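You operate a simulated robot arm through the tools that you are given. There is no shell and no other tool. Be economical: measure what you need, move in short steps, check, and stop when the job is done.

You run a simulated robot arm. Do the job below in one go: nothing can be reset, and whatever is moved stays where it is left.

TASK
The riveter is empty: load the full silver cartridge and finish the shoe.
Fine: the empty one goes in the stand's free socket; both outer pairs, once each; index knob back to two. Set down upright: cartridge.

Only the result counts: the job must be done as asked and must still hold three seconds after the hand-in. Knocking over, shifting, dropping, spilling or breaking anything else fails it.

THE ROBOT
A 6-joint arm with a two-finger gripper, fixed in place. Base frame: the origin is at the foot of the arm, x ahead of it, y to its left, z up. Units: mm, degrees, N and s.
Its first joint turns from -166.0 to 166.0 degrees. Payload 2.45 kg.
The tool frame sits at the grasp point between the pads (the TCP): z along the fingers, y along the line on which they close. The tips reach 20 mm beyond it. The gripper opens to 140 mm. The gripper's body begins 168 mm behind the TCP.
Orientation is that of the tool frame in the base frame, as [roll, pitch, yaw] about the fixed x, y, z axes, in that order (R = Rz(yaw) Ry(pitch) Rx(roll)). With the fingers straight down and closing along the base's y, the tool's x points along the base's -x, its y along +y and its z along -z.

THE INTERFACE
- The arm moves only by the tool apply_moves. Its argument "plan" is a list of rows, each a list of 7 numbers: the shift along the tool's x, y, z in units of 50 mm (1.0 is 50 mm), then the turn, a rotation vector about the tool's x, y, z in units of 8 degrees (1.0 is 8 degrees), then the opening, from 0 (shut) to 1 (fully open). In form: [[tx, ty, tz, rx, ry, rz, grip], ...]. A call has 1 to 8 rows; each row shifts and turns the commanded pose from where the row before left it, along the tool's axes as they then stand. A call with a number of a shift or a turn outside -1 to 1 is refused whole. Each row takes 0.2 s and may step no farther than 50 mm and 8.6 degrees from the row before; otherwise, or with a gripper value out of range, the whole call is refused. A pose out of reach is approached as far as the arm can. The call stops where the force on the tool passes 90 N (or 10 N more than at its start, if that is more) or the arm is blocked; 0.2 s more then pass. The fingers move at their own pace (about 45 mm/s each) and stop on an object; they squeeze with about 33 N. The grip force told is the motor's: it shows also when the fingers shut on nothing. Time passes only in rows, and 0.2 s behind the last, so rows that do not move let the fingers close. The reply holds the time, the measured pose of the TCP, the force on the tool along the base axes, the opening and the grip force, in the units named above and with some noise, with the torque about the TCP (base axes, N m) and any sound that the robot's microphone picked up.
- Cameras (640 x 400 px; columns grow to the right, rows downward): "scene" is fixed at [399.9, 499.4, 1718.1]; the picture's right is [-0.84, -0.54, 0.00], its down [-0.28, 0.43, -0.86] and it looks along [0.46, -0.72, -0.52] (base axes); focal length 335 px, centre (320, 200). "wrist" rides on the gripper at [78, 11, -209] in the tool frame; the picture's right is [-0.14, 0.99, 0.00], its down [-0.92, -0.13, -0.37] and it looks along [-0.37, -0.05, 0.93] (tool axes); focal length 280 px, centre (320, 200). There is no depth. A picture from a camera that has moved, and an enlarged one, comes with that camera's place and axes in the base frame and with its lens.
- grab_frame(camera): a new picture of that camera. The clock stands still meanwhile.
- close_up(camera, box): a new picture of the part [left, top, right, bottom] of that camera's present view, enlarged. The clock stands still meanwhile.
- close_job(): hands the job in; it is judged then, once.

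Go step by step. Nothing tells you positions but the pictures and the camera data: compare them with the known pose of the tool, close in by small moves and look again before you grip or let go. The budget is 120 turns and 76 pictures, counting those below and the enlarged ones. Unless the task says otherwise, let go and move clear before handing in, and close with one line.

The tools are called after "Request:" by a JSON object that holds its "name" and its "arguments". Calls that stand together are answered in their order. apply_moves: Moves the arm, as the interface text tells. Its arguments: {"type":"object","properties":{"plan":{"type":"array","items":{"type":"array","items":{"type":"number"}}}},"required":["plan"]} The other tools are called the same way: grab_frame (camera) takes a picture; close_up (camera, box) takes an enlarged picture of a part of a camera's view; close_job () hands the job in.

At the start:

```text
time_s: 0.0
ee_pos: [547.9, -138.8, 1514.6]
ee_rot: [179.8, 0.0, -180.0]
ft_force: [-0.7, 0.2, -0.7]
moment: [0.04, -0.01, 0.01]
width: 140.1
grasp_force: 0.1
```

scene: 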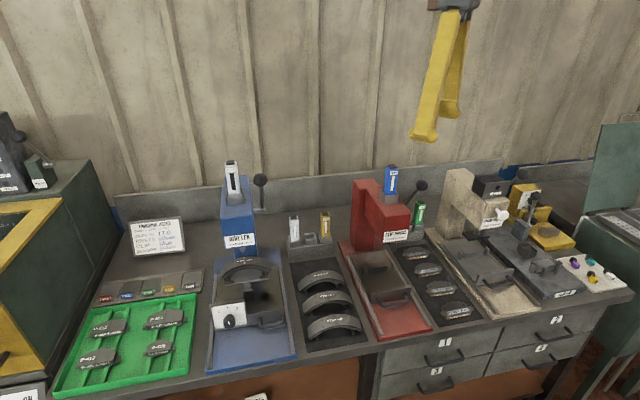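
wrist: 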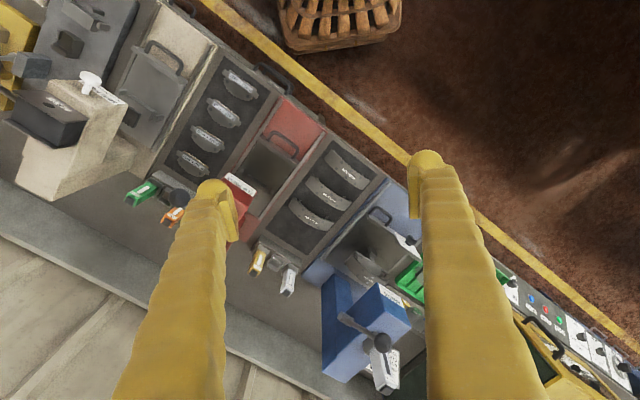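

I see a bench with a blue riveter, a red one and a beige one, plus stands with cartridges. I'll enlarge the picture to read the labels.

Request:
{"name": "close_up", "arguments": {"camera": "scene", "box": [180, 150, 380, 275]}}

Request:
{"name": "close_up", "arguments": {"camera": "scene", "box": [190, 240, 390, 365]}}

Request:
{"name": "close_up", "arguments": {"camera": "scene", "box": [50, 200, 250, 325]}}

Request:
{"name": "close_up", "arguments": {"camera": "wrist", "box": [230, 180, 430, 305]}}

```text
3.20 times, centred on (280, 212) of scene
camera zoom: at [399.9, 499.4, 1718.1], right [-0.84, -0.54, 0.0], down [-0.28, 0.43, -0.86], along [0.46, -0.72, -0.52], focal length 1071 px, centre (448, 160)
```

zoom: 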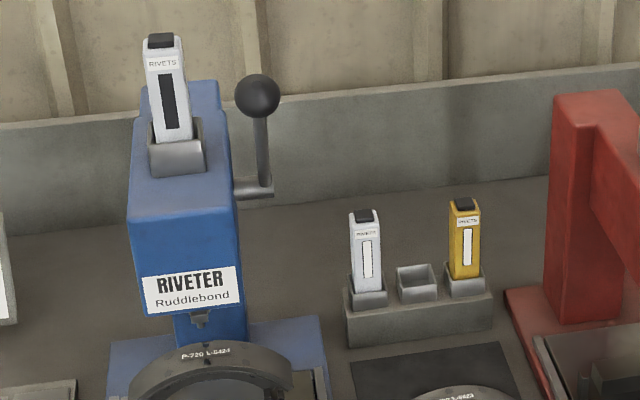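

```text
3.20 times, centred on (290, 302) of scene
camera zoom: at [399.9, 499.4, 1718.1], right [-0.84, -0.54, 0.0], down [-0.28, 0.43, -0.86], along [0.46, -0.72, -0.52], focal length 1071 px, centre (416, -128)
```

zoom: 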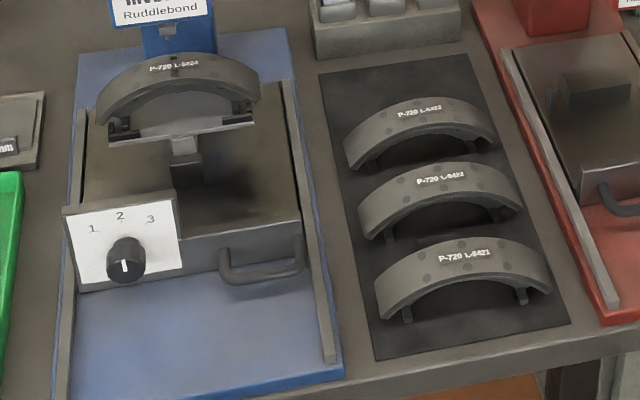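

```text
3.20 times, centred on (150, 262) of scene
camera zoom: at [399.9, 499.4, 1718.1], right [-0.84, -0.54, 0.0], down [-0.28, 0.43, -0.86], along [0.46, -0.72, -0.52], focal length 1071 px, centre (864, 0)
```

zoom: 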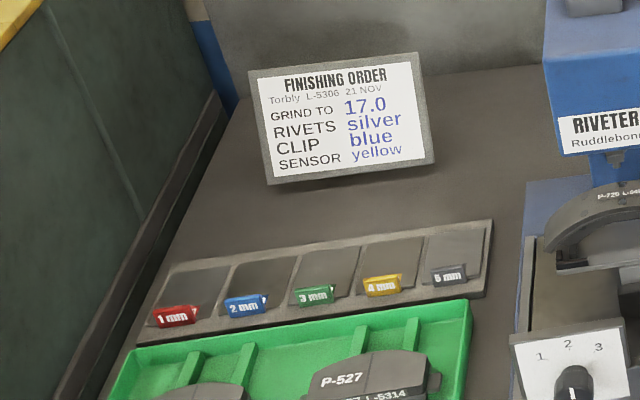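

```text
3.20 times, centred on (330, 242) of wrist
camera zoom: at [470.1, -127.4, 1723.7], right [0.14, 0.99, 0.0], down [0.92, -0.13, 0.37], along [0.37, -0.05, -0.93], focal length 897 px, centre (288, 64)
```

zoom: 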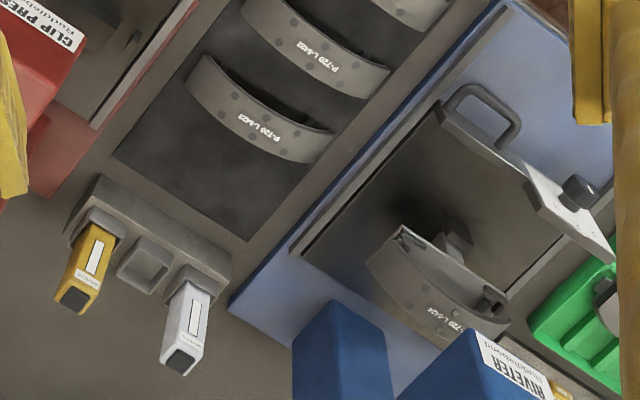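

The order calls for silver rivets. The riveter holds an empty silver cartridge (dark window), and the full silver one is in the stand at about (1030,-305), top near z 1020. The bench runs at about 45°, so I'll turn the tool to match it and come lower.

Request:
{"name": "apply_moves", "arguments": {"plan": [[0, 0, 0.5, 0, 0, 0.958, 1], [0, 0, 0.5, 0, 0, 0.958, 1], [0, 0, 0.5, 0, 0, 0.958, 1], [0, 0, 0.5, 0, 0, 0.958, 1], [0, 0, 0.5, 0, 0, 0.958, 1], [0, 0, 0.5, 0, 0, 0.958, 1]]}}

Request:
{"name": "grab_frame", "arguments": {"camera": "wrist"}}

```text
time_s: 1.4
ee_pos: [549.2, -137.9, 1363.3]
ee_rot: [179.9, 0.0, 133.9]
ft_force: [-0.2, 0.3, 0.0]
moment: [0.0, 0.04, 0.04]
width: 139.9
grasp_force: 0.1
```

```text
69 pictures are left
camera wrist: at [502.9, -73.4, 1574.0], right [0.81, 0.59, 0.0], down [0.55, -0.75, 0.37], along [0.22, -0.3, -0.93], focal length 280 px, centre (320, 200)
```

wrist: 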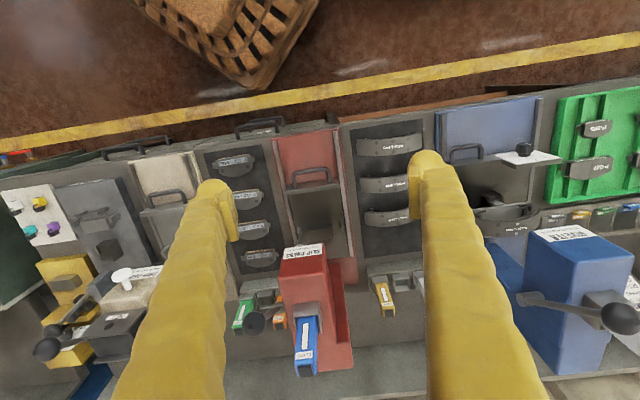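

The tool is nearly lined up with the bench, which runs at 45°. I'll move along it toward the riveter and stand for a closer look.

Request:
{"name": "apply_moves", "arguments": {"plan": [[0, 0, 0, 0, 0, -0.1375, 1], [-0.4, 0.9, 0, 0, 0, 0, 1], [-0.4, 0.9, 0, 0, 0, 0, 1], [-0.4, 0.9, 0, 0, 0, 0, 1], [-0.4, 0.9, 0, 0, 0, 0, 1], [-0.4, 0.9, 0, 0, 0, 0, 1], [-0.4, 0.9, 0, 0, 0, 0, 1]]}}

Request:
{"name": "grab_frame", "arguments": {"camera": "wrist"}}

Request:
{"name": "grab_frame", "arguments": {"camera": "scene"}}

```text
time_s: 3.0
ee_pos: [824.8, -31.8, 1367.5]
ee_rot: [180.0, 0.0, 135.1]
ft_force: [0.4, -0.2, 0.5]
moment: [-0.01, -0.07, -0.01]
width: 140.2
grasp_force: 0.1
```

```text
68 pictures are left
camera wrist: at [775.9, 31.0, 1577.4], right [0.8, 0.61, 0.0], down [0.56, -0.74, 0.37], along [0.22, -0.29, -0.93], focal length 280 px, centre (320, 200)
```

wrist: 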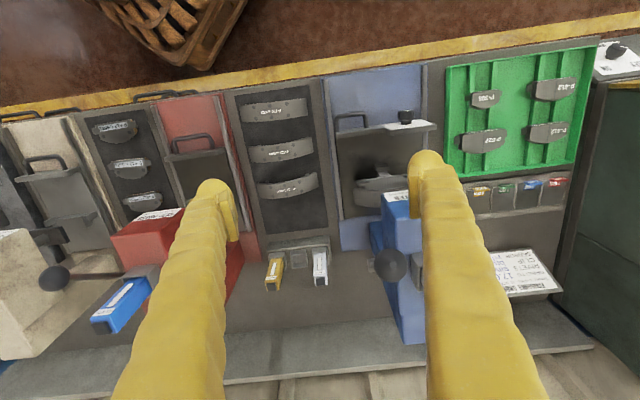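

```text
67 pictures are left
```

scene: 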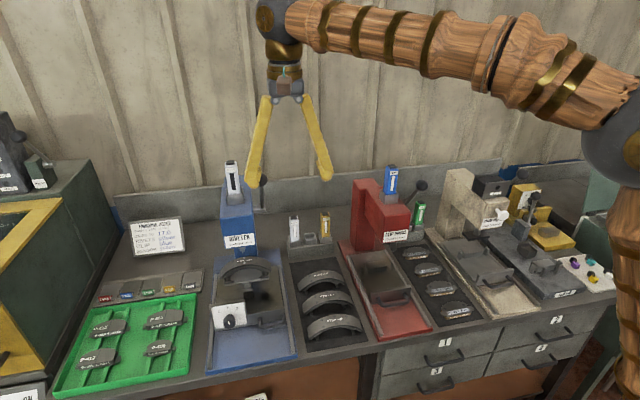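

The lever ball is at about bench-s 623, d 727, z 1304, so the riveter is tall. I'll centre on it for a clear look.

Request:
{"name": "apply_moves", "arguments": {"plan": [[0, 0.9, -0.6, 0, 0, 0, 1], [0, 0.9, 0, 0, 0, 0, 1], [0, 0.9, 0, 0, 0, 0, 1]]}}

Request:
{"name": "grab_frame", "arguments": {"camera": "wrist"}}

```text
refused: row 1 steps farther than a row can; nothing moved
```

```text
66 pictures are left
camera wrist: at [775.9, 31.0, 1577.4], right [0.8, 0.61, 0.0], down [0.56, -0.74, 0.37], along [0.22, -0.29, -0.93], focal length 280 px, centre (320, 200)
```

wrist: 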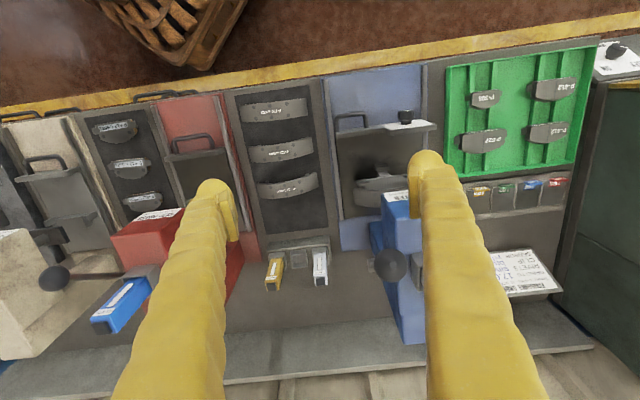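

That row was longer than 50 mm, so I'm splitting it into shorter ones.

Request:
{"name": "apply_moves", "arguments": {"plan": [[0, 0, -0.6, 0, 0, 0, 1], [0, 0.9, 0, 0, 0, 0, 1], [0, 0.9, 0, 0, 0, 0, 1], [0, 0.9, 0, 0, 0, 0, 1]]}}

Request:
{"name": "grab_frame", "arguments": {"camera": "wrist"}}

```text
time_s: 4.0
ee_pos: [918.2, 63.7, 1397.6]
ee_rot: [179.9, 0.1, 135.2]
ft_force: [-1.2, -0.8, 0.3]
moment: [0.06, -0.12, 0.01]
width: 139.9
grasp_force: 0.1
```

```text
65 pictures are left
camera wrist: at [869.9, 127.7, 1607.6], right [0.8, 0.6, 0.0], down [0.56, -0.74, 0.37], along [0.23, -0.29, -0.93], focal length 280 px, centre (320, 200)
```

wrist: 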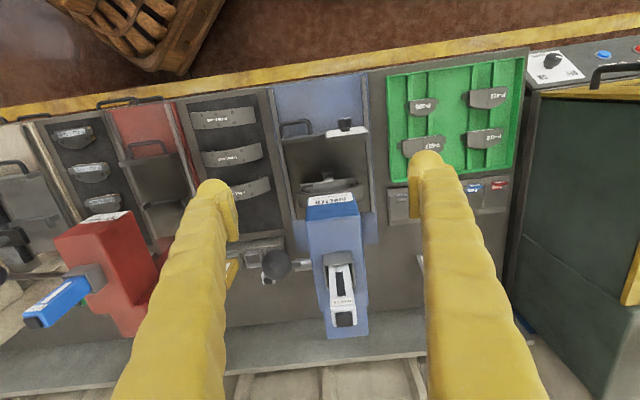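

The riveter's cartridge stands upright at s≈698, d≈807, with z from 1226 to 1324. I'll tilt the tool outward by 30° to gain reach, narrow the opening and come in from the front and above.

Request:
{"name": "apply_moves", "arguments": {"plan": [[0, 0.08, 0, 0, -0.9375, 0, 0.6], [0, 0, 0, 0, -0.9375, 0, 0.5], [0, 0, 0, 0, -0.9375, 0, 0.45], [0, 0, 0, 0, -0.9375, 0, 0.45]]}}

Request:
{"name": "grab_frame", "arguments": {"camera": "wrist"}}

```text
time_s: 5.0
ee_pos: [922.4, 65.9, 1394.7]
ee_rot: [-180.0, 30.0, 135.2]
ft_force: [0.3, 0.4, 0.6]
moment: [-0.04, 0.0, -0.05]
width: 63.0
grasp_force: 0.0
```

```text
64 pictures are left
camera wrist: at [807.2, 196.2, 1536.9], right [0.78, 0.62, 0.07], down [0.34, -0.52, 0.78], along [0.52, -0.59, -0.62], focal length 280 px, centre (320, 200)
```

wrist: 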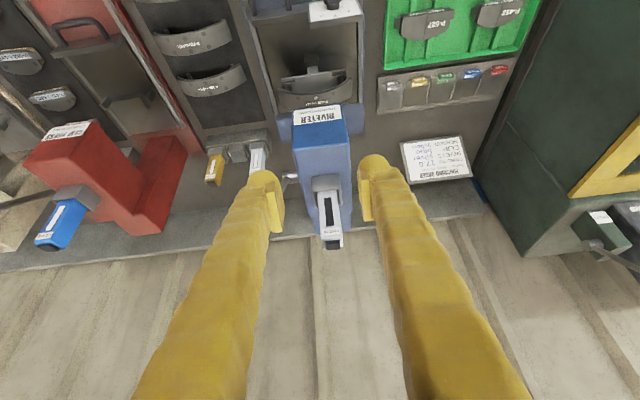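

The cartridge lines up between the fingers. I'll move in partway and check against the lever ball.

Request:
{"name": "apply_moves", "arguments": {"plan": [[-0.64, 0, 0.68, 0, 0, 0, 0.45], [-0.64, 0, 0.68, 0, 0, 0, 0.45], [-0.64, 0, 0.68, 0, 0, 0, 0.45]]}}

Request:
{"name": "grab_frame", "arguments": {"camera": "wrist"}}

Request:
{"name": "close_up", "arguments": {"camera": "scene", "box": [190, 100, 350, 200]}}

```text
time_s: 5.8
ee_pos: [1018.2, -26.7, 1354.8]
ee_rot: [179.9, 30.1, 135.0]
ft_force: [-0.8, 0.1, -0.1]
moment: [0.02, 0.01, 0.01]
width: 63.2
grasp_force: 0.0
```

```text
63 pictures are left
camera wrist: at [903.1, 103.0, 1497.3], right [0.78, 0.62, 0.07], down [0.34, -0.52, 0.78], along [0.52, -0.59, -0.62], focal length 280 px, centre (320, 200)
```

wrist: 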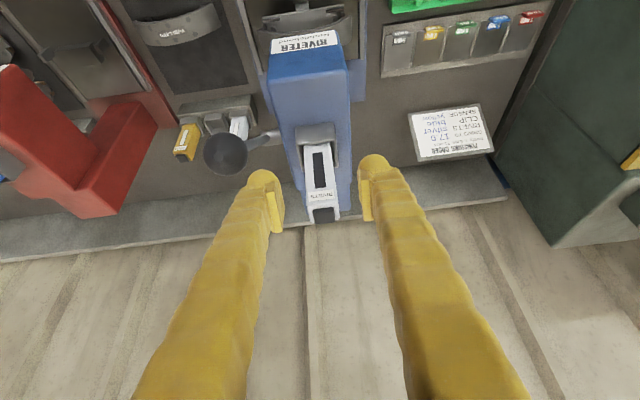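

```text
4.00 times, centred on (270, 150) of scene
camera zoom: at [399.9, 499.4, 1718.1], right [-0.84, -0.54, 0.0], down [-0.28, 0.43, -0.86], along [0.46, -0.72, -0.52], focal length 1338 px, centre (520, 400)
```

zoom: 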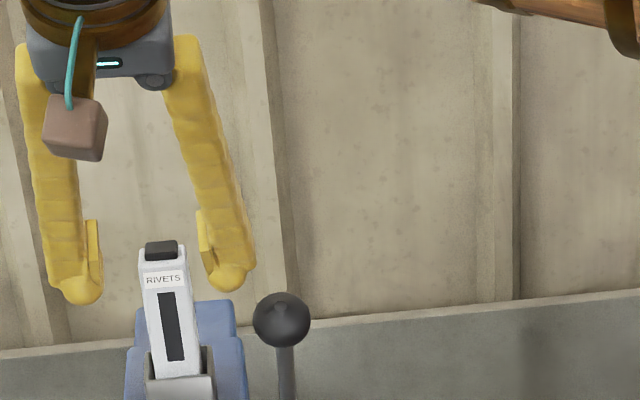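

The cartridge is at s≈699, d≈811 and upright. I'll move on to the grasp pose at z≈1285.

Request:
{"name": "apply_moves", "arguments": {"plan": [[-0.274, -0.02, 0.95, 0, 0, 0, 0.45], [-0.274, -0.02, 0.95, 0, 0, 0, 0.45]]}}

Request:
{"name": "grab_frame", "arguments": {"camera": "wrist"}}

Request:
{"name": "close_up", "arguments": {"camera": "scene", "box": [190, 130, 350, 230]}}

```text
time_s: 6.4
ee_pos: [1067.6, -80.6, 1287.3]
ee_rot: [179.9, 30.0, 135.1]
ft_force: [-1.1, 0.0, 0.7]
moment: [0.03, -0.05, 0.04]
width: 62.9
grasp_force: 0.0
```

```text
61 pictures are left
camera wrist: at [951.6, 48.2, 1429.3], right [0.78, 0.62, 0.07], down [0.34, -0.52, 0.78], along [0.52, -0.59, -0.62], focal length 280 px, centre (320, 200)
```

wrist: 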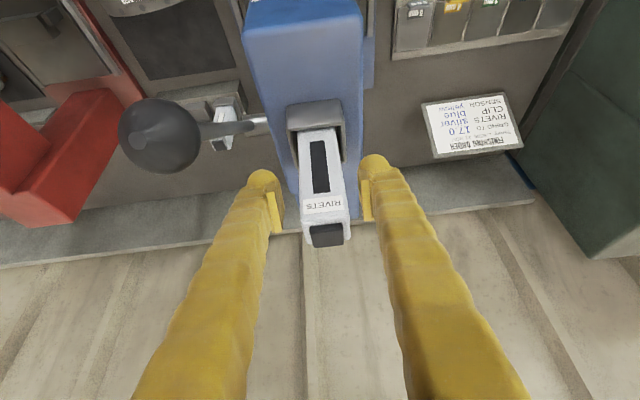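

```text
4.00 times, centred on (270, 180) of scene
camera zoom: at [399.9, 499.4, 1718.1], right [-0.84, -0.54, 0.0], down [-0.28, 0.43, -0.86], along [0.46, -0.72, -0.52], focal length 1338 px, centre (520, 280)
```

zoom: 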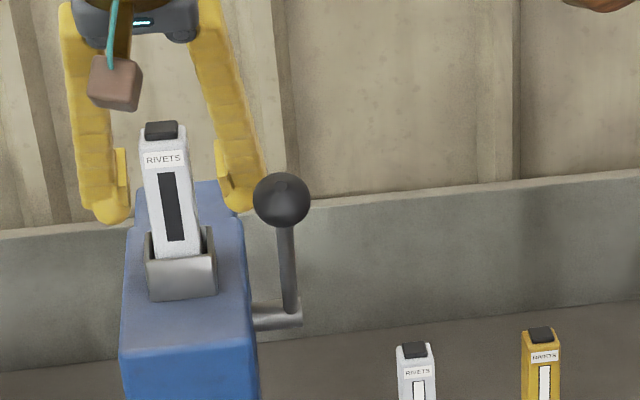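

The fingers straddle the cartridge symmetrically, so I'll close them.

Request:
{"name": "apply_moves", "arguments": {"plan": [[0, 0, 0, 0, 0, 0, 0.1], [0, 0, 0, 0, 0, 0, 0.1], [0, 0, 0, 0, 0, 0, 0.1], [0, 0, 0, 0, 0, 0, 0.1], [0, 0, 0, 0, 0, 0, 0.1]]}}

```text
time_s: 7.6
ee_pos: [1066.7, -81.3, 1286.4]
ee_rot: [179.9, 30.0, 135.1]
ft_force: [-0.7, 0.6, -0.1]
moment: [0.0, -0.01, -0.02]
width: 31.1
grasp_force: 32.7
```

Gripped at 31 mm wide. Now I'll lift straight up.

Request:
{"name": "apply_moves", "arguments": {"plan": [[-0.2, 0, -0.346, 0, 0, 0, 0.1], [-0.2, 0, -0.346, 0, 0, 0, 0.1], [-0.25, 0, -0.433, 0, 0, 0, 0.1], [-0.25, 0, -0.433, 0, 0, 0, 0.1], [-0.25, 0, -0.433, 0, 0, 0, 0.1]]}}

Request:
{"name": "close_up", "arguments": {"camera": "scene", "box": [170, 100, 330, 200]}}

Request:
{"name": "grab_frame", "arguments": {"camera": "wrist"}}

```text
time_s: 8.8
ee_pos: [1067.8, -77.8, 1400.9]
ee_rot: [179.9, 29.9, 135.1]
ft_force: [0.2, 0.0, -1.8]
moment: [-0.03, 0.0, -0.04]
width: 30.6
grasp_force: 33.1
```

```text
4.00 times, centred on (250, 150) of scene
camera zoom: at [399.9, 499.4, 1718.1], right [-0.84, -0.54, 0.0], down [-0.28, 0.43, -0.86], along [0.46, -0.72, -0.52], focal length 1338 px, centre (600, 400)
```

zoom: 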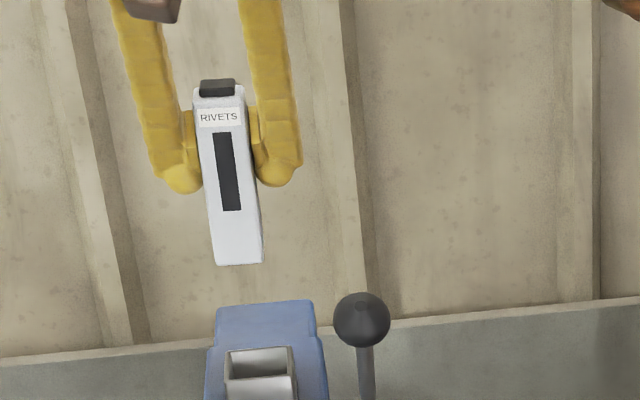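

```text
58 pictures are left
camera wrist: at [952.6, 51.6, 1543.0], right [0.78, 0.62, 0.07], down [0.34, -0.52, 0.78], along [0.52, -0.59, -0.62], focal length 280 px, centre (320, 200)
```

wrist: 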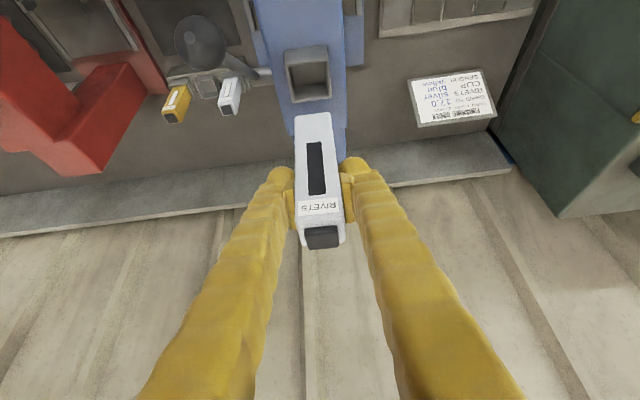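

The empty cartridge is clear of the riveter and is about 140 mm long. I'll carry it at height toward the stand's free middle socket, at s≈452, d≈950.

Request:
{"name": "apply_moves", "arguments": {"plan": [[0, -0.98, 0, 0, 0, 0, 0.1], [0, -0.98, 0, 0, 0, 0, 0.1], [0, -0.98, 0, 0, 0, 0, 0.1], [0, -0.98, 0, 0, 0, 0, 0.1], [0, -0.98, 0, 0, 0, 0, 0.1], [-0.866, 0, 0.5, 0, 0, 0, 0.1], [-0.866, 0, 0.5, 0, 0, 0, 0.1], [0.3, 0, 0.52, 0, 0, 0, 0.1]]}}

Request:
{"name": "grab_frame", "arguments": {"camera": "wrist"}}

Request:
{"name": "grab_frame", "arguments": {"camera": "scene"}}

```text
time_s: 10.6
ee_pos: [964.0, -326.1, 1368.7]
ee_rot: [-180.0, 30.0, 135.1]
ft_force: [-0.4, 0.1, -1.6]
moment: [-0.02, -0.04, -0.01]
width: 30.9
grasp_force: 33.1
```

```text
57 pictures are left
camera wrist: at [848.7, -195.9, 1510.5], right [0.78, 0.62, 0.07], down [0.34, -0.52, 0.78], along [0.52, -0.59, -0.62], focal length 280 px, centre (320, 200)
```

wrist: 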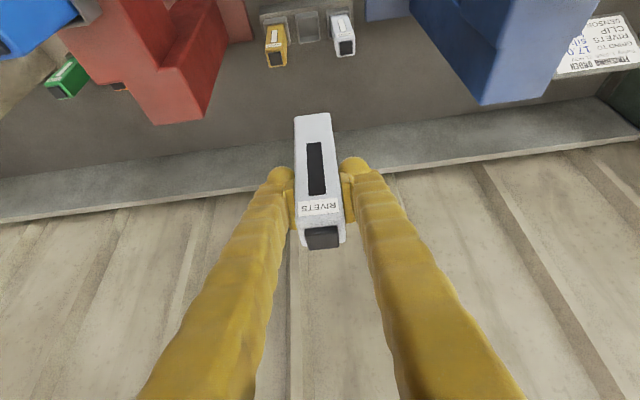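

```text
56 pictures are left
```

scene: 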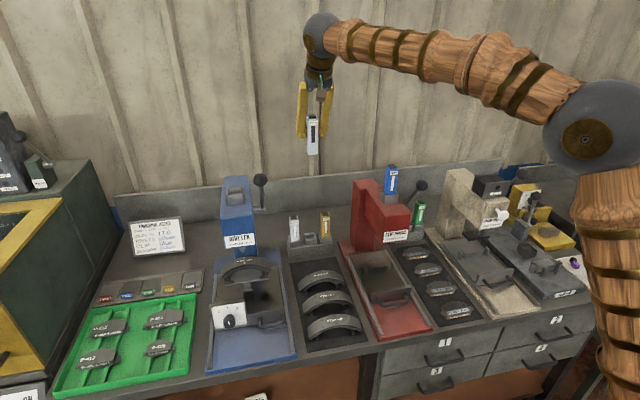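

I put the free socket's centre at about s≈453, d≈960. I'll move above it and stop with the cartridge bottom just over the neighbours' tops.

Request:
{"name": "apply_moves", "arguments": {"plan": [[-0.398, 0, 0.23, 0, 0, 0, 0.1], [-0.398, 0.06, 0.23, 0, 0, 0, 0.1], [0.436, 0, 0.756, 0, 0, 0, 0.1], [0.436, 0, 0.756, 0, 0, 0, 0.1], [0.436, 0, 0.756, 0, 0, 0, 0.1], [0.436, 0, 0.756, 0, 0, 0, 0.1], [0.436, 0, 0.756, 0, 0, 0, 0.1]]}}

Request:
{"name": "grab_frame", "arguments": {"camera": "wrist"}}

Request:
{"name": "close_up", "arguments": {"camera": "scene", "box": [240, 160, 400, 260]}}

```text
time_s: 12.2
ee_pos: [1001.3, -353.6, 1150.0]
ee_rot: [179.9, 29.8, 135.1]
ft_force: [0.4, 0.5, -1.3]
moment: [-0.01, -0.02, 0.03]
width: 30.7
grasp_force: 32.9
```

```text
55 pictures are left
camera wrist: at [886.2, -225.2, 1291.9], right [0.78, 0.62, 0.07], down [0.34, -0.52, 0.78], along [0.52, -0.59, -0.62], focal length 280 px, centre (320, 200)
```

wrist: 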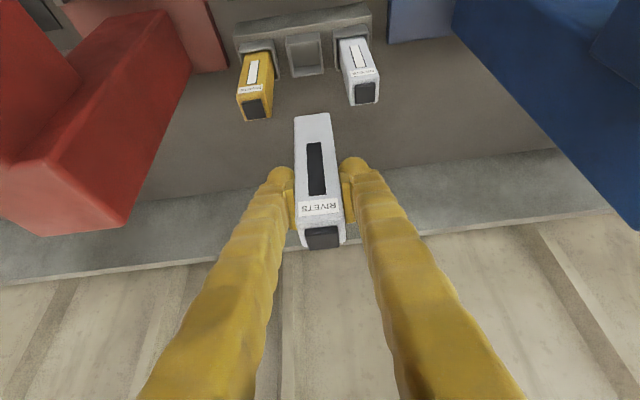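

```text
4.00 times, centred on (320, 210) of scene
camera zoom: at [399.9, 499.4, 1718.1], right [-0.84, -0.54, 0.0], down [-0.28, 0.43, -0.86], along [0.46, -0.72, -0.52], focal length 1338 px, centre (320, 160)
```

zoom: 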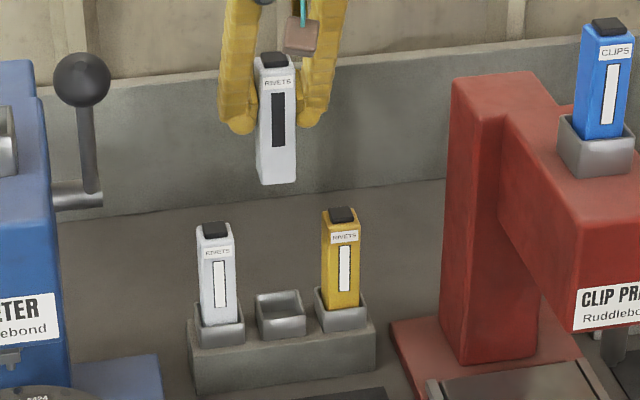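

Alignment is close, with the cartridge about 3 mm too far along s. I'll correct that and come down to just above the socket.

Request:
{"name": "apply_moves", "arguments": {"plan": [[0.05, -0.06, 0, 0, 0, 0, 0.1], [0.5, 0, 0.866, 0, 0, 0, 0.1], [0.45, 0, 0.78, 0, 0, 0, 0.1]]}}

Request:
{"name": "close_up", "arguments": {"camera": "wrist", "box": [200, 50, 440, 250]}}

Request:
{"name": "close_up", "arguments": {"camera": "scene", "box": [270, 180, 366, 240]}}

```text
time_s: 13.0
ee_pos: [996.8, -357.4, 1056.2]
ee_rot: [179.9, 30.0, 135.1]
ft_force: [-0.1, 0.4, -0.8]
moment: [0.02, -0.01, 0.0]
width: 31.1
grasp_force: 32.4
```

```text
2.00 times, centred on (320, 150) of wrist
camera zoom: at [881.9, -227.6, 1198.2], right [0.78, 0.62, 0.07], down [0.34, -0.52, 0.78], along [0.52, -0.59, -0.62], focal length 561 px, centre (320, 300)
```

zoom: 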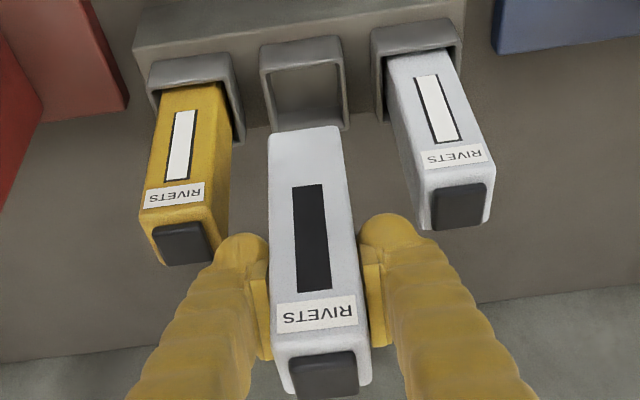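

```text
6.67 times, centred on (318, 210) of scene
camera zoom: at [399.9, 499.4, 1718.1], right [-0.84, -0.54, 0.0], down [-0.28, 0.43, -0.86], along [0.46, -0.72, -0.52], focal length 2231 px, centre (333, 133)
```

zoom: 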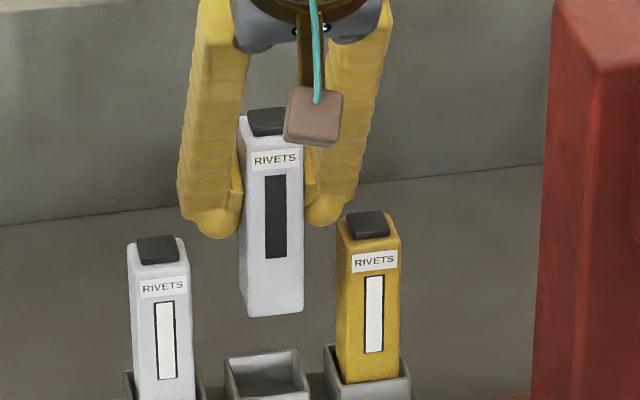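

The offsets from the socket are small: about 3 mm in s and 4 mm in d. I'll fix them, go down another 35 mm and look.

Request:
{"name": "apply_moves", "arguments": {"plan": [[0.07, 0.06, -0.04, 0, 0, 0, 0.1], [0.35, 0, 0.606, 0, 0, 0, 0.1]]}}

Request:
{"name": "close_up", "arguments": {"camera": "wrist", "box": [200, 50, 440, 250]}}

Request:
{"name": "close_up", "arguments": {"camera": "scene", "box": [270, 190, 366, 250]}}

```text
time_s: 13.6
ee_pos: [997.2, -351.2, 1021.6]
ee_rot: [180.0, 30.1, 135.1]
ft_force: [0.0, -0.4, -1.1]
moment: [-0.02, 0.01, 0.01]
width: 30.8
grasp_force: 33.2
```

```text
2.00 times, centred on (320, 150) of wrist
camera zoom: at [882.3, -222.1, 1163.4], right [0.78, 0.62, 0.07], down [0.34, -0.52, 0.78], along [0.52, -0.59, -0.62], focal length 561 px, centre (320, 300)
```

zoom: 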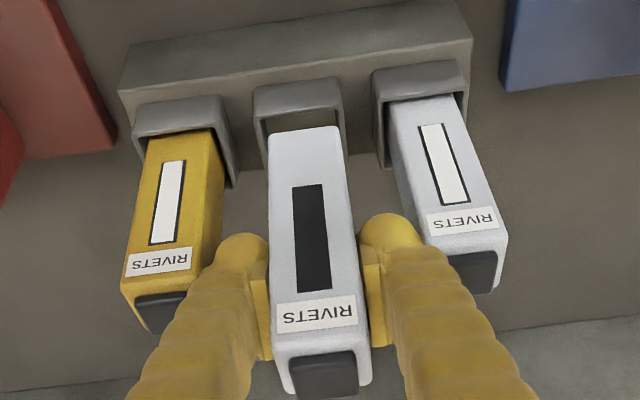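

```text
6.67 times, centred on (318, 220) of scene
camera zoom: at [399.9, 499.4, 1718.1], right [-0.84, -0.54, 0.0], down [-0.28, 0.43, -0.86], along [0.46, -0.72, -0.52], focal length 2231 px, centre (333, 67)
```

zoom: 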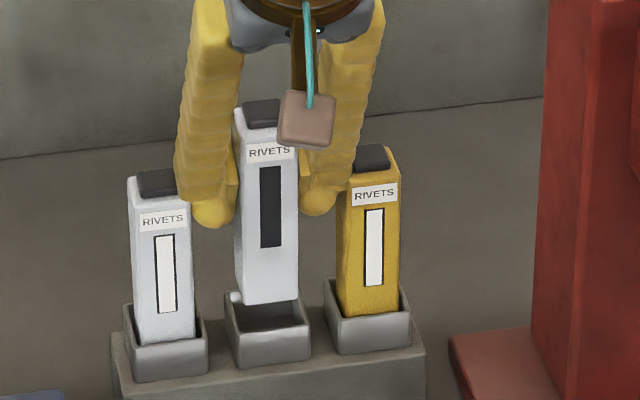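

The wrist view shows it centred, while the scene view suggests a slight +s shift. I'll shift 1.5 mm and go down slowly, watching the force.

Request:
{"name": "apply_moves", "arguments": {"plan": [[0, 0.03, 0, 0, 0, 0, 0.1], [0.05, 0, 0.087, 0, 0, 0, 0.1], [0.05, 0, 0.087, 0, 0, 0, 0.1], [0.05, 0, 0.087, 0, 0, 0, 0.1]]}}

Request:
{"name": "close_up", "arguments": {"camera": "scene", "box": [280, 205, 360, 255]}}

```text
time_s: 14.6
ee_pos: [997.6, -348.5, 1005.1]
ee_rot: [179.8, 30.0, 135.2]
ft_force: [-0.7, 0.1, -2.3]
moment: [-0.03, -0.01, -0.03]
width: 30.8
grasp_force: 32.8
```

```text
8.00 times, centred on (320, 230) of scene
camera zoom: at [399.9, 499.4, 1718.1], right [-0.84, -0.54, 0.0], down [-0.28, 0.43, -0.86], along [0.46, -0.72, -0.52], focal length 2677 px, centre (320, -40)
```

zoom: 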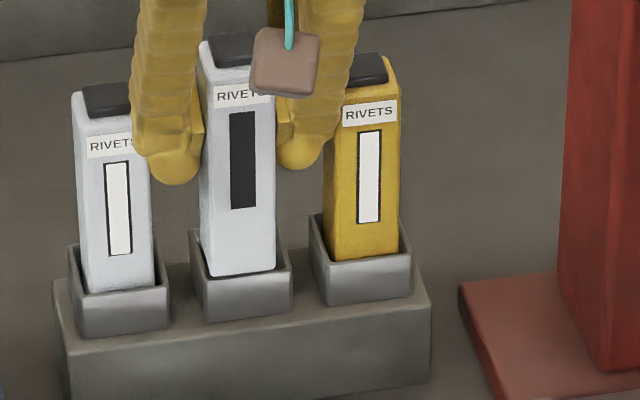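

The bottom is entering the socket and looks centred. Continuing down.

Request:
{"name": "apply_moves", "arguments": {"plan": [[0.05, 0, 0.087, 0, 0, 0, 0.1], [0.05, 0, 0.087, 0, 0, 0, 0.1], [0.05, 0, 0.087, 0, 0, 0, 0.1]]}}

Request:
{"name": "close_up", "arguments": {"camera": "scene", "box": [280, 205, 360, 255]}}

```text
time_s: 15.4
ee_pos: [996.6, -348.3, 994.8]
ee_rot: [179.8, 30.2, 135.1]
ft_force: [1.0, -4.8, 28.9]
moment: [-0.18, -0.12, 0.0]
width: 31.0
grasp_force: 32.9
```

```text
8.00 times, centred on (320, 230) of scene
camera zoom: at [399.9, 499.4, 1718.1], right [-0.84, -0.54, 0.0], down [-0.28, 0.43, -0.86], along [0.46, -0.72, -0.52], focal length 2677 px, centre (320, -40)
```

zoom: 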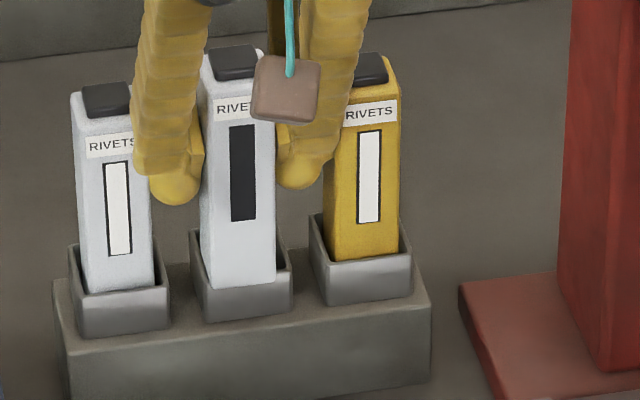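

Contact came early at 29 N, and the moment points to the front rim on the +s side. The measured d is also 4 mm short, so I'll lift a little, shift back 4 mm and by -2 mm in s, and try again.

Request:
{"name": "apply_moves", "arguments": {"plan": [[-0.05, 0, -0.087, 0, 0, 0, 0.1], [-0.069, -0.04, 0.04, 0, 0, 0, 0.1], [0.05, 0, 0.087, 0, 0, 0, 0.1], [0.05, 0, 0.087, 0, 0, 0, 0.1]]}}

```text
time_s: 16.4
ee_pos: [999.8, -353.4, 988.5]
ee_rot: [179.9, 30.1, 135.0]
ft_force: [6.7, -7.9, 26.2]
moment: [-0.06, -0.08, -0.01]
width: 30.9
grasp_force: 33.3
```

Request:
{"name": "close_up", "arguments": {"camera": "scene", "box": [280, 205, 360, 255]}}

Request:
{"name": "close_up", "arguments": {"camera": "wrist", "box": [200, 50, 440, 250]}}

```text
8.00 times, centred on (320, 230) of scene
camera zoom: at [399.9, 499.4, 1718.1], right [-0.84, -0.54, 0.0], down [-0.28, 0.43, -0.86], along [0.46, -0.72, -0.52], focal length 2677 px, centre (320, -40)
```

zoom: 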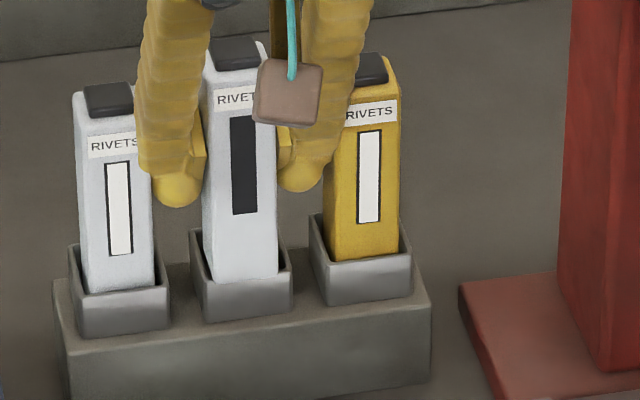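

```text
2.00 times, centred on (320, 150) of wrist
camera zoom: at [883.9, -224.0, 1130.2], right [0.78, 0.62, 0.07], down [0.34, -0.52, 0.78], along [0.52, -0.59, -0.62], focal length 561 px, centre (320, 300)
```

zoom: 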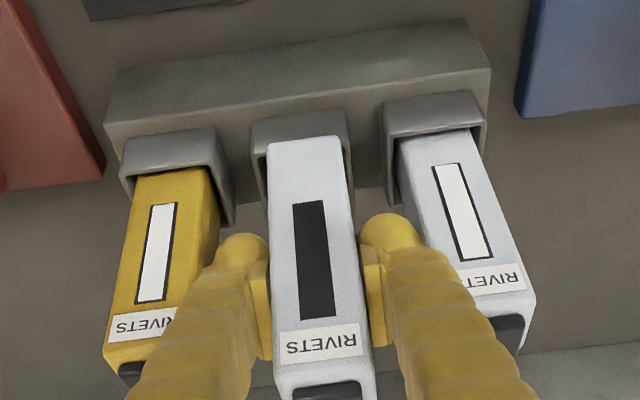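

The cartridge has slipped about 5 mm up in the grip and is sitting on the front rim. Both views say it must go about 6–7 mm further back, so I'll lift, shift and try again.

Request:
{"name": "apply_moves", "arguments": {"plan": [[-0.08, 0, -0.139, 0, 0, 0, 0.1], [-0.113, 0.01, 0.065, 0, 0, 0, 0.1], [0, 0, 0, 0, 0, 0, 0.1]]}}

Request:
{"name": "close_up", "arguments": {"camera": "scene", "box": [280, 205, 360, 255]}}

Request:
{"name": "close_up", "arguments": {"camera": "wrist", "box": [240, 70, 400, 170]}}

```text
time_s: 17.2
ee_pos: [1003.0, -357.3, 994.9]
ee_rot: [179.8, 29.8, 135.1]
ft_force: [-0.9, -0.5, -1.0]
moment: [0.0, 0.0, -0.01]
width: 30.9
grasp_force: 32.9
```

```text
8.00 times, centred on (320, 230) of scene
camera zoom: at [399.9, 499.4, 1718.1], right [-0.84, -0.54, 0.0], down [-0.28, 0.43, -0.86], along [0.46, -0.72, -0.52], focal length 2677 px, centre (320, -40)
```

zoom: 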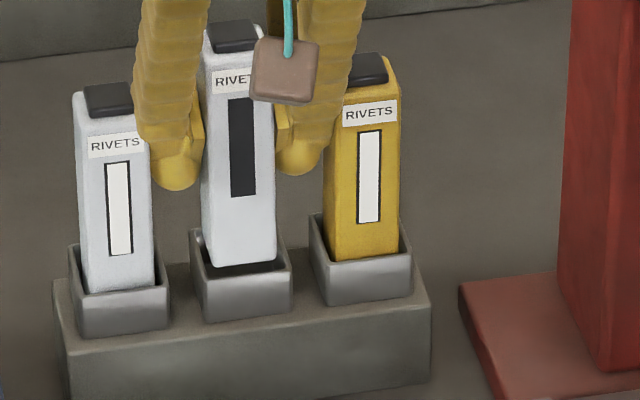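

```text
4.00 times, centred on (320, 120) of wrist
camera zoom: at [888.3, -228.4, 1136.6], right [0.78, 0.62, 0.07], down [0.34, -0.52, 0.78], along [0.52, -0.59, -0.62], focal length 1122 px, centre (320, 520)
```

zoom: 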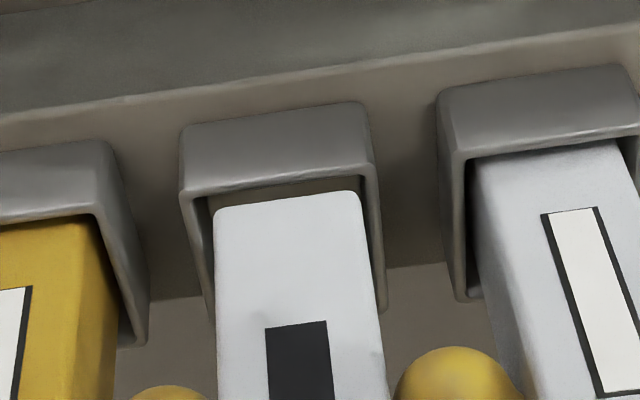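

I'm nearly clear of the front rim. I'll go 2 mm further back and lower in small steps.

Request:
{"name": "apply_moves", "arguments": {"plan": [[-0.035, -0.01, 0.02, 0, 0, 0, 0.1], [0.04, 0, 0.07, 0, 0, 0, 0.1], [0.04, 0, 0.07, 0, 0, 0, 0.1], [0.03, 0, 0.052, 0, 0, 0, 0.1]]}}

Request:
{"name": "close_up", "arguments": {"camera": "wrist", "box": [240, 70, 400, 170]}}

```text
time_s: 18.2
ee_pos: [1005.1, -358.8, 985.6]
ee_rot: [179.8, 30.2, 135.0]
ft_force: [6.9, -10.1, 25.2]
moment: [0.04, 0.06, 0.0]
width: 31.0
grasp_force: 33.1
```

```text
4.00 times, centred on (320, 120) of wrist
camera zoom: at [889.4, -230.2, 1127.2], right [0.78, 0.62, 0.07], down [0.34, -0.52, 0.78], along [0.52, -0.59, -0.62], focal length 1122 px, centre (320, 520)
```

zoom: 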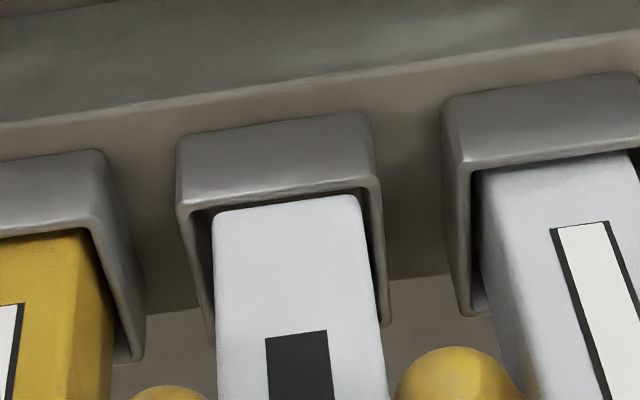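

Request:
{"name": "close_up", "arguments": {"camera": "scene", "box": [296, 215, 344, 245]}}

```text
13.33 times, centred on (320, 230) of scene
camera zoom: at [399.9, 499.4, 1718.1], right [-0.84, -0.54, 0.0], down [-0.28, 0.43, -0.86], along [0.46, -0.72, -0.52], focal length 4462 px, centre (320, -200)
```

zoom: 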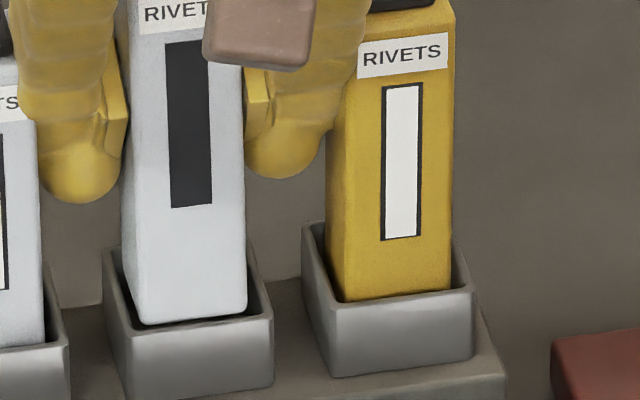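

Request:
{"name": "apply_moves", "arguments": {"plan": [[-0.02, 0, -0.035, 0, 0, 0, 0.1], [0.026, 0, -0.015, 0, 0, 0, 0.1], [0.03, 0, 0.052, 0, 0, 0, 0.1], [0, 0, 0, 0, 0, 0, 0.1]]}}

Request:
{"name": "close_up", "arguments": {"camera": "wrist", "box": [280, 90, 360, 140]}}

```text
time_s: 19.2
ee_pos: [1004.0, -357.0, 983.1]
ee_rot: [179.9, 30.2, 135.1]
ft_force: [5.6, -7.2, 26.1]
moment: [0.14, 0.11, -0.03]
width: 30.9
grasp_force: 33.0
```

```text
8.00 times, centred on (320, 115) of wrist
camera zoom: at [887.8, -228.2, 1125.5], right [0.78, 0.62, 0.07], down [0.34, -0.52, 0.78], along [0.52, -0.59, -0.62], focal length 2243 px, centre (320, 880)
```

zoom: 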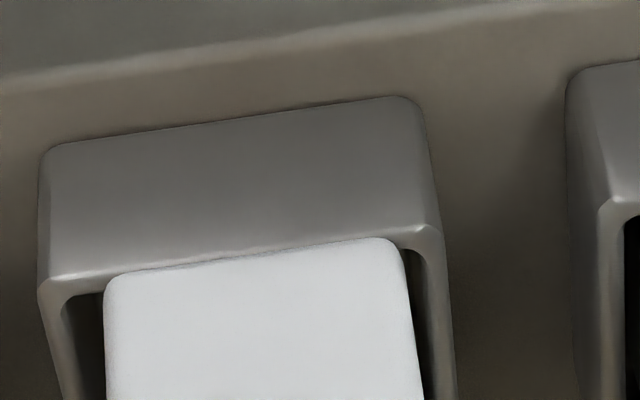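

At this d the bottom still overlaps the front rim, and it sits about 1 mm off in s. I'll go back to d≈968 with s -1 and press lightly.

Request:
{"name": "apply_moves", "arguments": {"plan": [[-0.05, 0, -0.087, 0, 0, 0, 0.1], [-0.1, -0.025, 0.058, 0, 0, 0, 0.1], [0.03, 0, 0.052, 0, 0, 0, 0.1], [0.02, 0, 0.035, 0, 0, 0, 0.1], [0, 0, 0, 0, 0, 0, 0.1]]}}

Request:
{"name": "close_up", "arguments": {"camera": "wrist", "box": [264, 80, 376, 150]}}

```text
time_s: 20.4
ee_pos: [1005.5, -363.0, 981.7]
ee_rot: [179.9, 30.0, 135.0]
ft_force: [0.9, -0.5, -1.4]
moment: [-0.05, -0.01, 0.02]
width: 30.9
grasp_force: 33.3
```

```text
5.71 times, centred on (320, 115) of wrist
camera zoom: at [891.0, -233.4, 1124.5], right [0.78, 0.62, 0.07], down [0.34, -0.52, 0.78], along [0.52, -0.59, -0.62], focal length 1602 px, centre (320, 686)
```

zoom: 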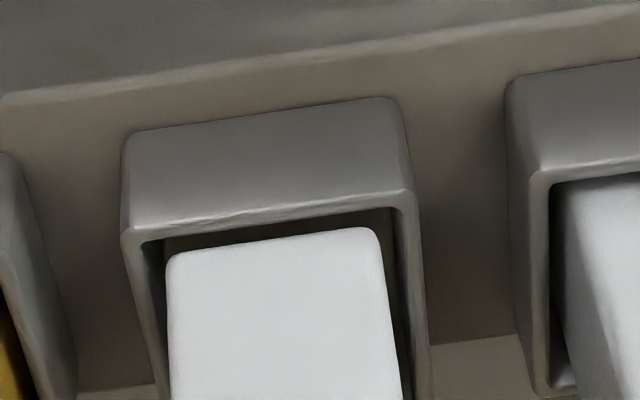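

There's no contact now and the cartridge is centred. Lowering on.

Request:
{"name": "apply_moves", "arguments": {"plan": [[0.03, 0, 0.052, 0, 0, 0, 0.1], [0.03, 0, 0.052, 0, 0, 0, 0.1], [0.03, 0, 0.052, 0, 0, 0, 0.1], [0, 0, 0, 0, 0, 0, 0.1]]}}

Request:
{"name": "close_up", "arguments": {"camera": "wrist", "box": [264, 80, 376, 150]}}

```text
time_s: 21.4
ee_pos: [1006.1, -361.1, 974.3]
ee_rot: [180.0, 30.2, 135.0]
ft_force: [0.3, -0.4, -2.2]
moment: [-0.05, -0.02, 0.02]
width: 30.5
grasp_force: 33.4
```

```text
5.71 times, centred on (320, 115) of wrist
camera zoom: at [890.9, -232.6, 1115.5], right [0.78, 0.62, 0.07], down [0.34, -0.52, 0.78], along [0.52, -0.59, -0.62], focal length 1602 px, centre (320, 686)
```

zoom: 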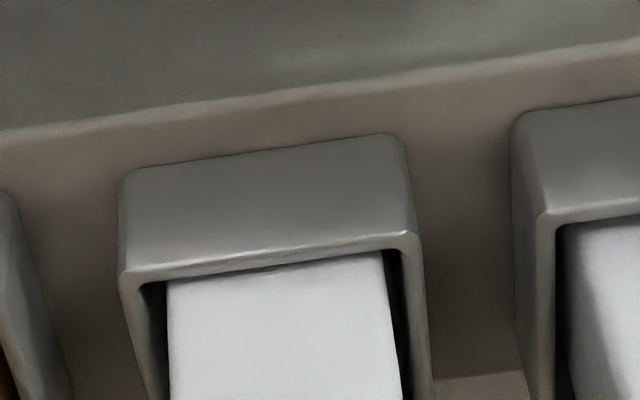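

It's going in, with its bottom now hidden behind the rim. I'll continue until it meets the floor.

Request:
{"name": "apply_moves", "arguments": {"plan": [[0.03, 0, 0.052, 0, 0, 0, 0.1], [0.03, 0, 0.052, 0, 0, 0, 0.1], [0.03, 0, 0.052, 0, 0, 0, 0.1], [0, 0, 0, 0, 0, 0, 0.1]]}}

Request:
{"name": "close_up", "arguments": {"camera": "scene", "box": [280, 205, 360, 255]}}

```text
time_s: 22.4
ee_pos: [1005.8, -362.0, 964.8]
ee_rot: [180.0, 30.0, 135.1]
ft_force: [-0.2, -0.1, -1.1]
moment: [0.0, 0.02, 0.01]
width: 30.7
grasp_force: 32.9
```

```text
8.00 times, centred on (320, 230) of scene
camera zoom: at [399.9, 499.4, 1718.1], right [-0.84, -0.54, 0.0], down [-0.28, 0.43, -0.86], along [0.46, -0.72, -0.52], focal length 2677 px, centre (320, -40)
```

zoom: 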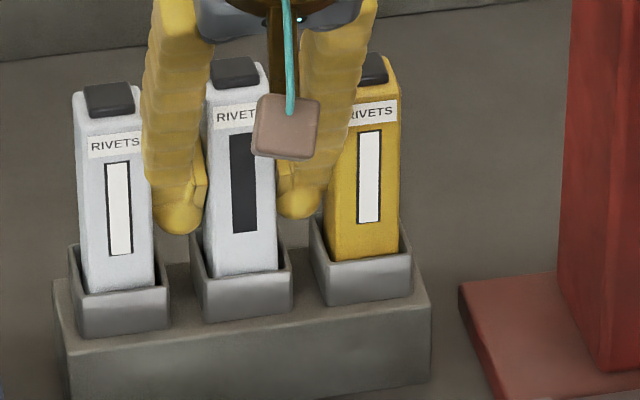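

About 5 mm remain.

Request:
{"name": "apply_moves", "arguments": {"plan": [[0.025, 0, 0.043, 0, 0, 0, 0.1], [0.02, 0, 0.035, 0, 0, 0, 0.1], [0.01, 0, 0.017, 0, 0, 0, 0.1], [0, 0, 0, 0, 0, 0, 0.1]]}}

```text
time_s: 23.4
ee_pos: [1006.5, -362.6, 962.2]
ee_rot: [179.9, 30.1, 135.0]
ft_force: [1.9, -3.8, 27.4]
moment: [-0.22, -0.21, -0.02]
width: 31.0
grasp_force: 32.6
```

It has reached the floor at 27 N. I'll open just enough to release, since the neighbours are close, and check.

Request:
{"name": "apply_moves", "arguments": {"plan": [[0, 0, 0, 0, 0, 0, 0.265], [0, 0, 0, 0, 0, 0, 0.265], [0, 0, 0, 0, 0, 0, 0.265]]}}

Request:
{"name": "close_up", "arguments": {"camera": "scene", "box": [280, 205, 360, 255]}}

Request:
{"name": "grab_frame", "arguments": {"camera": "wrist"}}

```text
time_s: 24.2
ee_pos: [1006.0, -362.7, 958.3]
ee_rot: [179.9, 30.0, 135.0]
ft_force: [0.0, 0.4, -0.2]
moment: [0.0, -0.02, 0.01]
width: 36.7
grasp_force: 0.1
```

```text
8.00 times, centred on (320, 230) of scene
camera zoom: at [399.9, 499.4, 1718.1], right [-0.84, -0.54, 0.0], down [-0.28, 0.43, -0.86], along [0.46, -0.72, -0.52], focal length 2677 px, centre (320, -40)
```

zoom: 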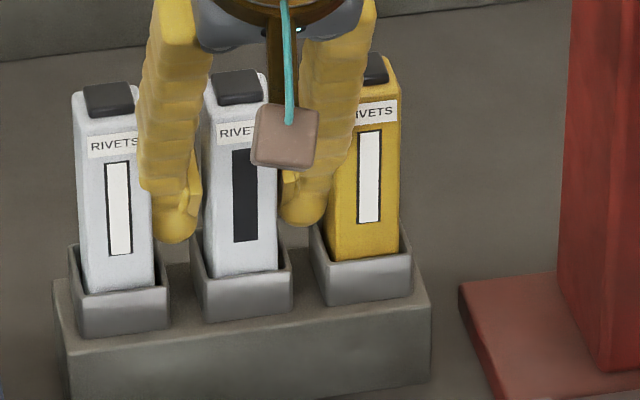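

```text
36 pictures are left
camera wrist: at [891.1, -232.8, 1101.7], right [0.78, 0.62, 0.07], down [0.34, -0.52, 0.78], along [0.52, -0.59, -0.62], focal length 280 px, centre (320, 200)
```

wrist: 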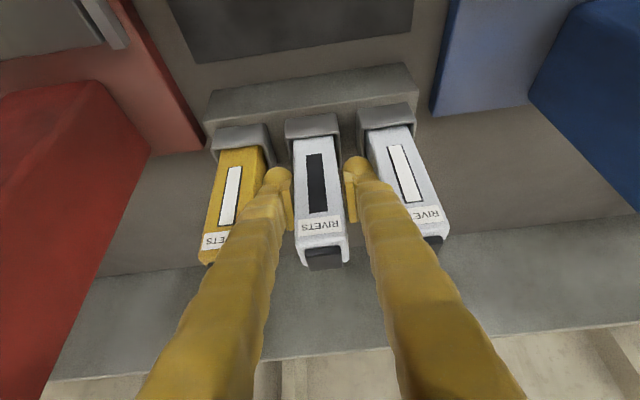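

The empty cartridge is seated in the free socket. I'll go straight up, move across to the full silver one and stop just above it.

Request:
{"name": "apply_moves", "arguments": {"plan": [[-0.2, 0, -0.346, 0, 0, 0, 0.265], [-0.5, 0, -0.866, 0, 0, 0, 0.265], [-0.5, 0, -0.866, 0, 0, 0, 0.265], [0, 0.6, 0, 0, 0, 0, 0.31], [0, 0.6, 0, 0, 0, 0, 0.31], [0.3, 0, 0.52, 0, 0, 0, 0.31], [0, 0, 0, 0, 0, 0, 0.31]]}}

Request:
{"name": "grab_frame", "arguments": {"camera": "wrist"}}

```text
time_s: 25.8
ee_pos: [1048.0, -319.0, 1049.3]
ee_rot: [179.9, 29.9, 135.0]
ft_force: [-0.3, -0.1, -0.5]
moment: [-0.05, -0.05, -0.01]
width: 43.6
grasp_force: 0.1
```

```text
35 pictures are left
camera wrist: at [932.3, -189.9, 1191.8], right [0.78, 0.62, 0.07], down [0.34, -0.52, 0.78], along [0.52, -0.59, -0.62], focal length 280 px, centre (320, 200)
```

wrist: 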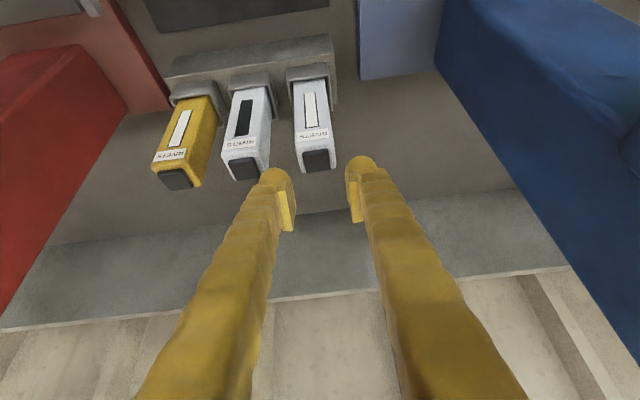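

The fingers line up with the full silver cartridge. I'll descend around it and grip.

Request:
{"name": "apply_moves", "arguments": {"plan": [[0.25, 0, 0.433, 0, 0, 0, 0.31], [0.25, 0, 0.433, 0, 0, 0, 0.31], [0.24, 0, 0.416, 0, 0, 0, 0.31], [0, 0, 0, 0, 0, 0, 0.31], [0, 0, 0, 0, 0, 0, 0.1], [0, 0, 0, 0, 0, 0, 0.1], [0, 0, 0, 0, 0, 0, 0.1]]}}

Request:
{"name": "grab_frame", "arguments": {"camera": "wrist"}}

```text
time_s: 26.3
ee_pos: [1053.0, -319.5, 1034.6]
ee_rot: [179.2, 31.3, 134.9]
ft_force: [-0.9, 1.0, 25.5]
moment: [-0.65, 0.95, -0.08]
width: 45.1
grasp_force: 1.3
stopped in row 2: the force on the tool passed its limit at 121 N (the readings are from after the stop); the commanded pose is now the measured one
```

```text
34 pictures are left
camera wrist: at [933.8, -189.8, 1172.8], right [0.78, 0.62, 0.08], down [0.33, -0.52, 0.79], along [0.54, -0.59, -0.61], focal length 280 px, centre (320, 200)
```

wrist: 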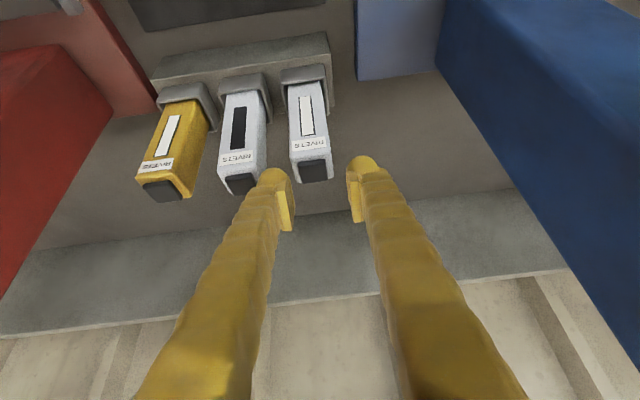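

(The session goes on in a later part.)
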